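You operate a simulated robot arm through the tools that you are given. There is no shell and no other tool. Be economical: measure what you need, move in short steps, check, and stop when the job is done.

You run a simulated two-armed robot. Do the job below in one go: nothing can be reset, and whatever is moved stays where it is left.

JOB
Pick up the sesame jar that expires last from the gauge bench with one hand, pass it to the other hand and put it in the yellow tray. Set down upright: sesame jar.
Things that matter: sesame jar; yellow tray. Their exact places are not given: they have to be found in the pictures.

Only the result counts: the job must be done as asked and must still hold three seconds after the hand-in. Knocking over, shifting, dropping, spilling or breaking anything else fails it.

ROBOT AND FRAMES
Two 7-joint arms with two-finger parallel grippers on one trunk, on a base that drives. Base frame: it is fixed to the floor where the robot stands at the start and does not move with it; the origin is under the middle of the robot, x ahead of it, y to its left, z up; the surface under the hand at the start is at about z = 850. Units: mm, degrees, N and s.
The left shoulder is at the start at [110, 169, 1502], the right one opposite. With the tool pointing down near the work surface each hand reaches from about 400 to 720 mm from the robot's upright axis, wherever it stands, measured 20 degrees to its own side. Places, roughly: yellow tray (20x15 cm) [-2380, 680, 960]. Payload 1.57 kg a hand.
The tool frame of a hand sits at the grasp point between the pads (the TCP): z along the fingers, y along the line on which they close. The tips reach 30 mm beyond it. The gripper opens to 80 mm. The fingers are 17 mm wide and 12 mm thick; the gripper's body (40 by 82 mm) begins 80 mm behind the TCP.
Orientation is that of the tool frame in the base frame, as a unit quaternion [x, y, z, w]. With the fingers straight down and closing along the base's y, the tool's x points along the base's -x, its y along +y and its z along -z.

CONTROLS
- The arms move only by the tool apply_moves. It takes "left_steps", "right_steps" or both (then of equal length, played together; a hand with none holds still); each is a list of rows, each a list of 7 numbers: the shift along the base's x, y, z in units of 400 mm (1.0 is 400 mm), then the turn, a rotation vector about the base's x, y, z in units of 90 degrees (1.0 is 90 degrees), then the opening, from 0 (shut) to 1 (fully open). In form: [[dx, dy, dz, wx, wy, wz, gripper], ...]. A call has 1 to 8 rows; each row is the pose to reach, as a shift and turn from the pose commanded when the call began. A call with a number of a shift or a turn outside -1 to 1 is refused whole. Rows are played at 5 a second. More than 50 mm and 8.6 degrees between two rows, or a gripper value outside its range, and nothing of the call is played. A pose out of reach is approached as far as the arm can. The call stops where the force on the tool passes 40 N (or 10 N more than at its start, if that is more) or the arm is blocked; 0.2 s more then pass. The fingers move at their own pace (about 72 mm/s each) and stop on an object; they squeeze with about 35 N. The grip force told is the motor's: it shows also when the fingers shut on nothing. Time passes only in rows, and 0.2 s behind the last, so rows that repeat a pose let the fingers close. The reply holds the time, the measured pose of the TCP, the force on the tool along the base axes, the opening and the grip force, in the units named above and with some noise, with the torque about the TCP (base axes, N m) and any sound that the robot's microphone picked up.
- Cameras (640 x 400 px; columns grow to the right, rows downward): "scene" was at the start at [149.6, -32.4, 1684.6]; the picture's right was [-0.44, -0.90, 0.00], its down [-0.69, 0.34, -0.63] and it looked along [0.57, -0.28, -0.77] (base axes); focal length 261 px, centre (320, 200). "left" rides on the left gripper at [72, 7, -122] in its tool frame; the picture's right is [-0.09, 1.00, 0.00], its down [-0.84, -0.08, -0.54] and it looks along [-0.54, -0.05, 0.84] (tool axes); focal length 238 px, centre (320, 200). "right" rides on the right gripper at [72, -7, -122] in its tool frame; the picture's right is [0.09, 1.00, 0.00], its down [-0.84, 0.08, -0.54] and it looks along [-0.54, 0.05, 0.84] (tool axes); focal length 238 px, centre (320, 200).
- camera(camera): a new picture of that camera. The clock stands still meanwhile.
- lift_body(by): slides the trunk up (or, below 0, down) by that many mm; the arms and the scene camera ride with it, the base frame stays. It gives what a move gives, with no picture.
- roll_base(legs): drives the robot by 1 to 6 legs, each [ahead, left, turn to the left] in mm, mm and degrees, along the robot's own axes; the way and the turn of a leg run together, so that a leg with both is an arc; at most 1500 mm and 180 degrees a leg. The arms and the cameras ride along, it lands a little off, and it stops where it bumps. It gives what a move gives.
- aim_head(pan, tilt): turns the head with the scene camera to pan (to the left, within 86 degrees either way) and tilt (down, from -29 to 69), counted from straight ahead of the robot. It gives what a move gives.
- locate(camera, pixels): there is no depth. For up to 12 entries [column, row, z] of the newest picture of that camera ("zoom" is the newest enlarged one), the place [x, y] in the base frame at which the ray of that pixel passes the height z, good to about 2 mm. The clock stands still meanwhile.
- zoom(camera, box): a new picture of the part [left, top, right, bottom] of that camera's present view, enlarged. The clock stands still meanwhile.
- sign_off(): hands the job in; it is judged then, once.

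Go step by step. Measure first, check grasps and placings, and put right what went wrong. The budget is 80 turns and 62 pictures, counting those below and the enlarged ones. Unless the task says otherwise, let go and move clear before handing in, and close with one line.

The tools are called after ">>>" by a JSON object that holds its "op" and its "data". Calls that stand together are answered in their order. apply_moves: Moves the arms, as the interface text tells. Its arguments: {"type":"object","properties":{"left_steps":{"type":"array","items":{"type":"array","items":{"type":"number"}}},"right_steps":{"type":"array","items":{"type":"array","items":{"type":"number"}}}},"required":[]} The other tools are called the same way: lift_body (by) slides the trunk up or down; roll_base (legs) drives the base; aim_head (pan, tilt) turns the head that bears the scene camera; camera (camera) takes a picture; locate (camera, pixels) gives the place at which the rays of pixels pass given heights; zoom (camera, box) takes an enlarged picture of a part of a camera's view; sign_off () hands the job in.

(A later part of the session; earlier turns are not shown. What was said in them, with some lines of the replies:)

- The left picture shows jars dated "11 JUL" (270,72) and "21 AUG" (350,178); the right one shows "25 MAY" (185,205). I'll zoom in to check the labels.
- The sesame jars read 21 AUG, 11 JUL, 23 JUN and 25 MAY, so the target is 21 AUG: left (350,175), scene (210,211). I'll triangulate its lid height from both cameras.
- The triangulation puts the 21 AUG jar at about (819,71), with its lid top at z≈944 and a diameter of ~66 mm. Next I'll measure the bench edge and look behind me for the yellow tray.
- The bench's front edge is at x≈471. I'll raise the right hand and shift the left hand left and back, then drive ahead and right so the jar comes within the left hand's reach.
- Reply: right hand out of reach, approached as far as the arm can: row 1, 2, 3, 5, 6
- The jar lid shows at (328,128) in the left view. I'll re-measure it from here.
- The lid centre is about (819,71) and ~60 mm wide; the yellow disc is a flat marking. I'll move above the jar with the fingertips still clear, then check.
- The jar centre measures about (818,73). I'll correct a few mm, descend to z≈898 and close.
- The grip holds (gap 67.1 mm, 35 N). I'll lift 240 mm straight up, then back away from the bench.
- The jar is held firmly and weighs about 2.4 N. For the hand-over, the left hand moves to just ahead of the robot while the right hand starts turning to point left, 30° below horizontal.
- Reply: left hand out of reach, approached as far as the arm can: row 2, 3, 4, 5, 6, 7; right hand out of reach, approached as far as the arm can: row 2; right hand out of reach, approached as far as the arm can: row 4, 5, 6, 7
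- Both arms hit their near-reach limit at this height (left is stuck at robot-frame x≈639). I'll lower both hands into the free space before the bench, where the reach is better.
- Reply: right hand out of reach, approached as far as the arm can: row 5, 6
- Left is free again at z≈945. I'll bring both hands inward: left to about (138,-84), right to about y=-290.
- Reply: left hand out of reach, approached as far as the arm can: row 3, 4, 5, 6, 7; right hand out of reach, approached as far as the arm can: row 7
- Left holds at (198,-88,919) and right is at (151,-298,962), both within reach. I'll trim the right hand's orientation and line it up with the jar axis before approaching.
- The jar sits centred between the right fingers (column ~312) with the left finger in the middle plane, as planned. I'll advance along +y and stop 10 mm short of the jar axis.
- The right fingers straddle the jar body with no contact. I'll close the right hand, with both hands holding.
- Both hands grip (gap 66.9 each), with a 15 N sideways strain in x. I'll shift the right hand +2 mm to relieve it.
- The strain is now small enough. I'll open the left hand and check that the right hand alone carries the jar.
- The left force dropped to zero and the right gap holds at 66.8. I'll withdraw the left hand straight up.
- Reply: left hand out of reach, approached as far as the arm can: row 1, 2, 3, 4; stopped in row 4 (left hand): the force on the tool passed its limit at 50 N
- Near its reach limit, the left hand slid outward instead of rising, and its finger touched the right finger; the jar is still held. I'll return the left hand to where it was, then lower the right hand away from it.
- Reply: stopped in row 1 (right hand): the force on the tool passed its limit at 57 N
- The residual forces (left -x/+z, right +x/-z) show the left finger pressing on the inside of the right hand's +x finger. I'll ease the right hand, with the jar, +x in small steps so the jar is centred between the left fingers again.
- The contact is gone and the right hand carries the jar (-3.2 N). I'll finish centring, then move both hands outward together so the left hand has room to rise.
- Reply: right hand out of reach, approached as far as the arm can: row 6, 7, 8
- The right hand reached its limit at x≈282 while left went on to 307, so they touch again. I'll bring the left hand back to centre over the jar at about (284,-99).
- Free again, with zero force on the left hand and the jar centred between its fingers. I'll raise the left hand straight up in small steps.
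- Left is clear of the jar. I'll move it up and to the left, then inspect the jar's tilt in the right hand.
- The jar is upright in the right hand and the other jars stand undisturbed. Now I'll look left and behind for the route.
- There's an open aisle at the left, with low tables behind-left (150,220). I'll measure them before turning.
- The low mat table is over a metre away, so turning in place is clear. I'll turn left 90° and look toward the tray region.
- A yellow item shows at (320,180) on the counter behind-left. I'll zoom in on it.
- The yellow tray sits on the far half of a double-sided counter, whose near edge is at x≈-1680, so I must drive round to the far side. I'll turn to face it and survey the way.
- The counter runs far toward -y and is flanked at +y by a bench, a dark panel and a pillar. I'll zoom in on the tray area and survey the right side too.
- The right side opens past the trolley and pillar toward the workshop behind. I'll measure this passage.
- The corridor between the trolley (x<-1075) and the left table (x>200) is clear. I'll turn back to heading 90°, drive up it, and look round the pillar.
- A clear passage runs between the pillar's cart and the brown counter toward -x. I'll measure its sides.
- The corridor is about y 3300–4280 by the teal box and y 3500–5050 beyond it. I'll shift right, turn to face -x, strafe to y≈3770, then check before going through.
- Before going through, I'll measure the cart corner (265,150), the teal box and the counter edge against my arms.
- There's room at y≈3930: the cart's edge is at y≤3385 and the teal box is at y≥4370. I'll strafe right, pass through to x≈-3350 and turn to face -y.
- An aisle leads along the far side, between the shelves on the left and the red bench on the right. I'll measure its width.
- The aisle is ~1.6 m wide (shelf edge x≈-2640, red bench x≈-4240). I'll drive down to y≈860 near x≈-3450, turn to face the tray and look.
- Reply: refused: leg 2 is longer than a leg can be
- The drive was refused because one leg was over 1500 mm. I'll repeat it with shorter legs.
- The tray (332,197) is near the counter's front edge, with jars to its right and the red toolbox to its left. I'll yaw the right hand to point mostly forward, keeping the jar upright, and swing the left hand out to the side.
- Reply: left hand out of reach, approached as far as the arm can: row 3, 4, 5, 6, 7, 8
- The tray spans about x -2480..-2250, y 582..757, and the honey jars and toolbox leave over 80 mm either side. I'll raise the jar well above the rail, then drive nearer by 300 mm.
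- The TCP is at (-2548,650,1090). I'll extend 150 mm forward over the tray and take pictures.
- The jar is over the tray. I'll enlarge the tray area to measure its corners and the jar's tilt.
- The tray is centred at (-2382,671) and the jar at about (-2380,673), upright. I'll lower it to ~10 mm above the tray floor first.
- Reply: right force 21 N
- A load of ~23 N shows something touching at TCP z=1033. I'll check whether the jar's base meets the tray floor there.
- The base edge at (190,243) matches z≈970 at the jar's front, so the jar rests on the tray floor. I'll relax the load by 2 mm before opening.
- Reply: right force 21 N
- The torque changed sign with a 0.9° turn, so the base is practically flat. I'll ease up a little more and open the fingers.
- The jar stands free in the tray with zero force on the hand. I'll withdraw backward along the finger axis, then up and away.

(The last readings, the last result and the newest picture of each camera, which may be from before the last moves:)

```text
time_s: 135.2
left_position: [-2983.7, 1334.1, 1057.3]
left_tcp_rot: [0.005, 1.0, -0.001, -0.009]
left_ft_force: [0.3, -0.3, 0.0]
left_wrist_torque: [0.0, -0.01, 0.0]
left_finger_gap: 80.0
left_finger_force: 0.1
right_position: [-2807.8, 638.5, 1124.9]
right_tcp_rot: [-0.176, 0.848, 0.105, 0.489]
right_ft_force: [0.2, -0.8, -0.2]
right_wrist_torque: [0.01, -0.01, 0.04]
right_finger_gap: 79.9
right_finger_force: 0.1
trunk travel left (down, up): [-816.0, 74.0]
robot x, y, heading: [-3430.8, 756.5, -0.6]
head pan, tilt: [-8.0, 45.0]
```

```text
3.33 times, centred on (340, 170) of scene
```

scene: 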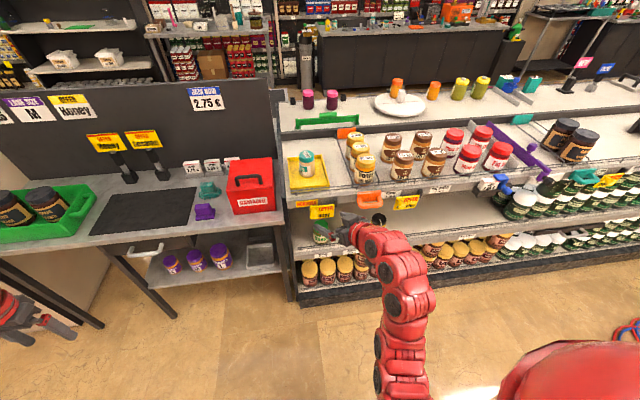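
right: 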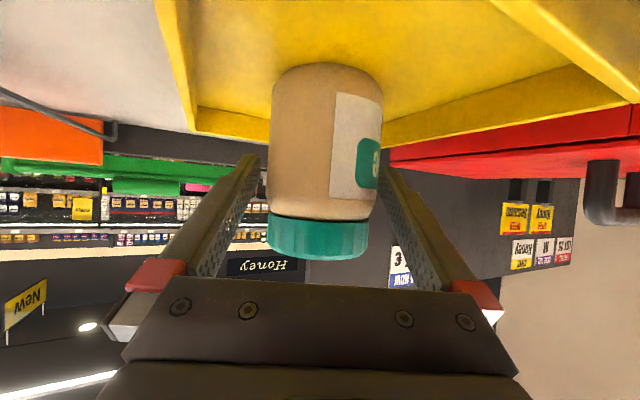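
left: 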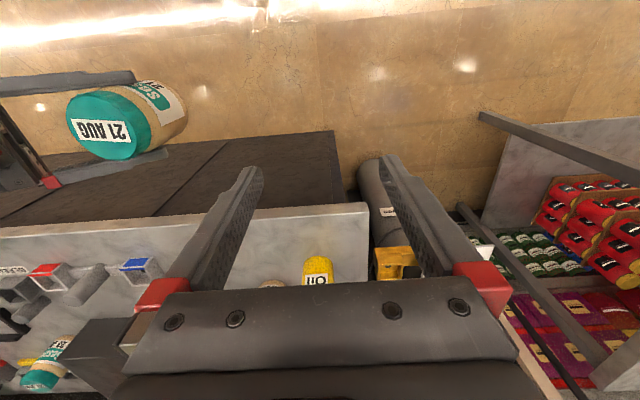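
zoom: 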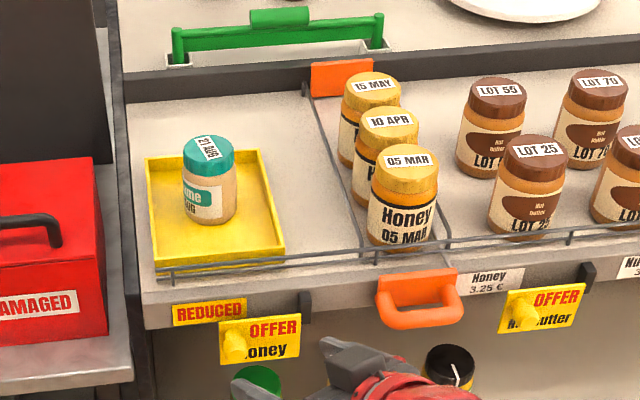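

The 21 AUG jar stands upright inside the yellow tray (208,180 in the zoom), both hands are empty and clear, and nothing nearby has moved. I'm handing in.

>>> {"op": "sign_off", "data": {}}

```text
The job is handed in.
```

The 21 AUG sesame jar, the one that expires last, was picked up with the left hand and passed to the right. It now stands upright in the yellow tray.
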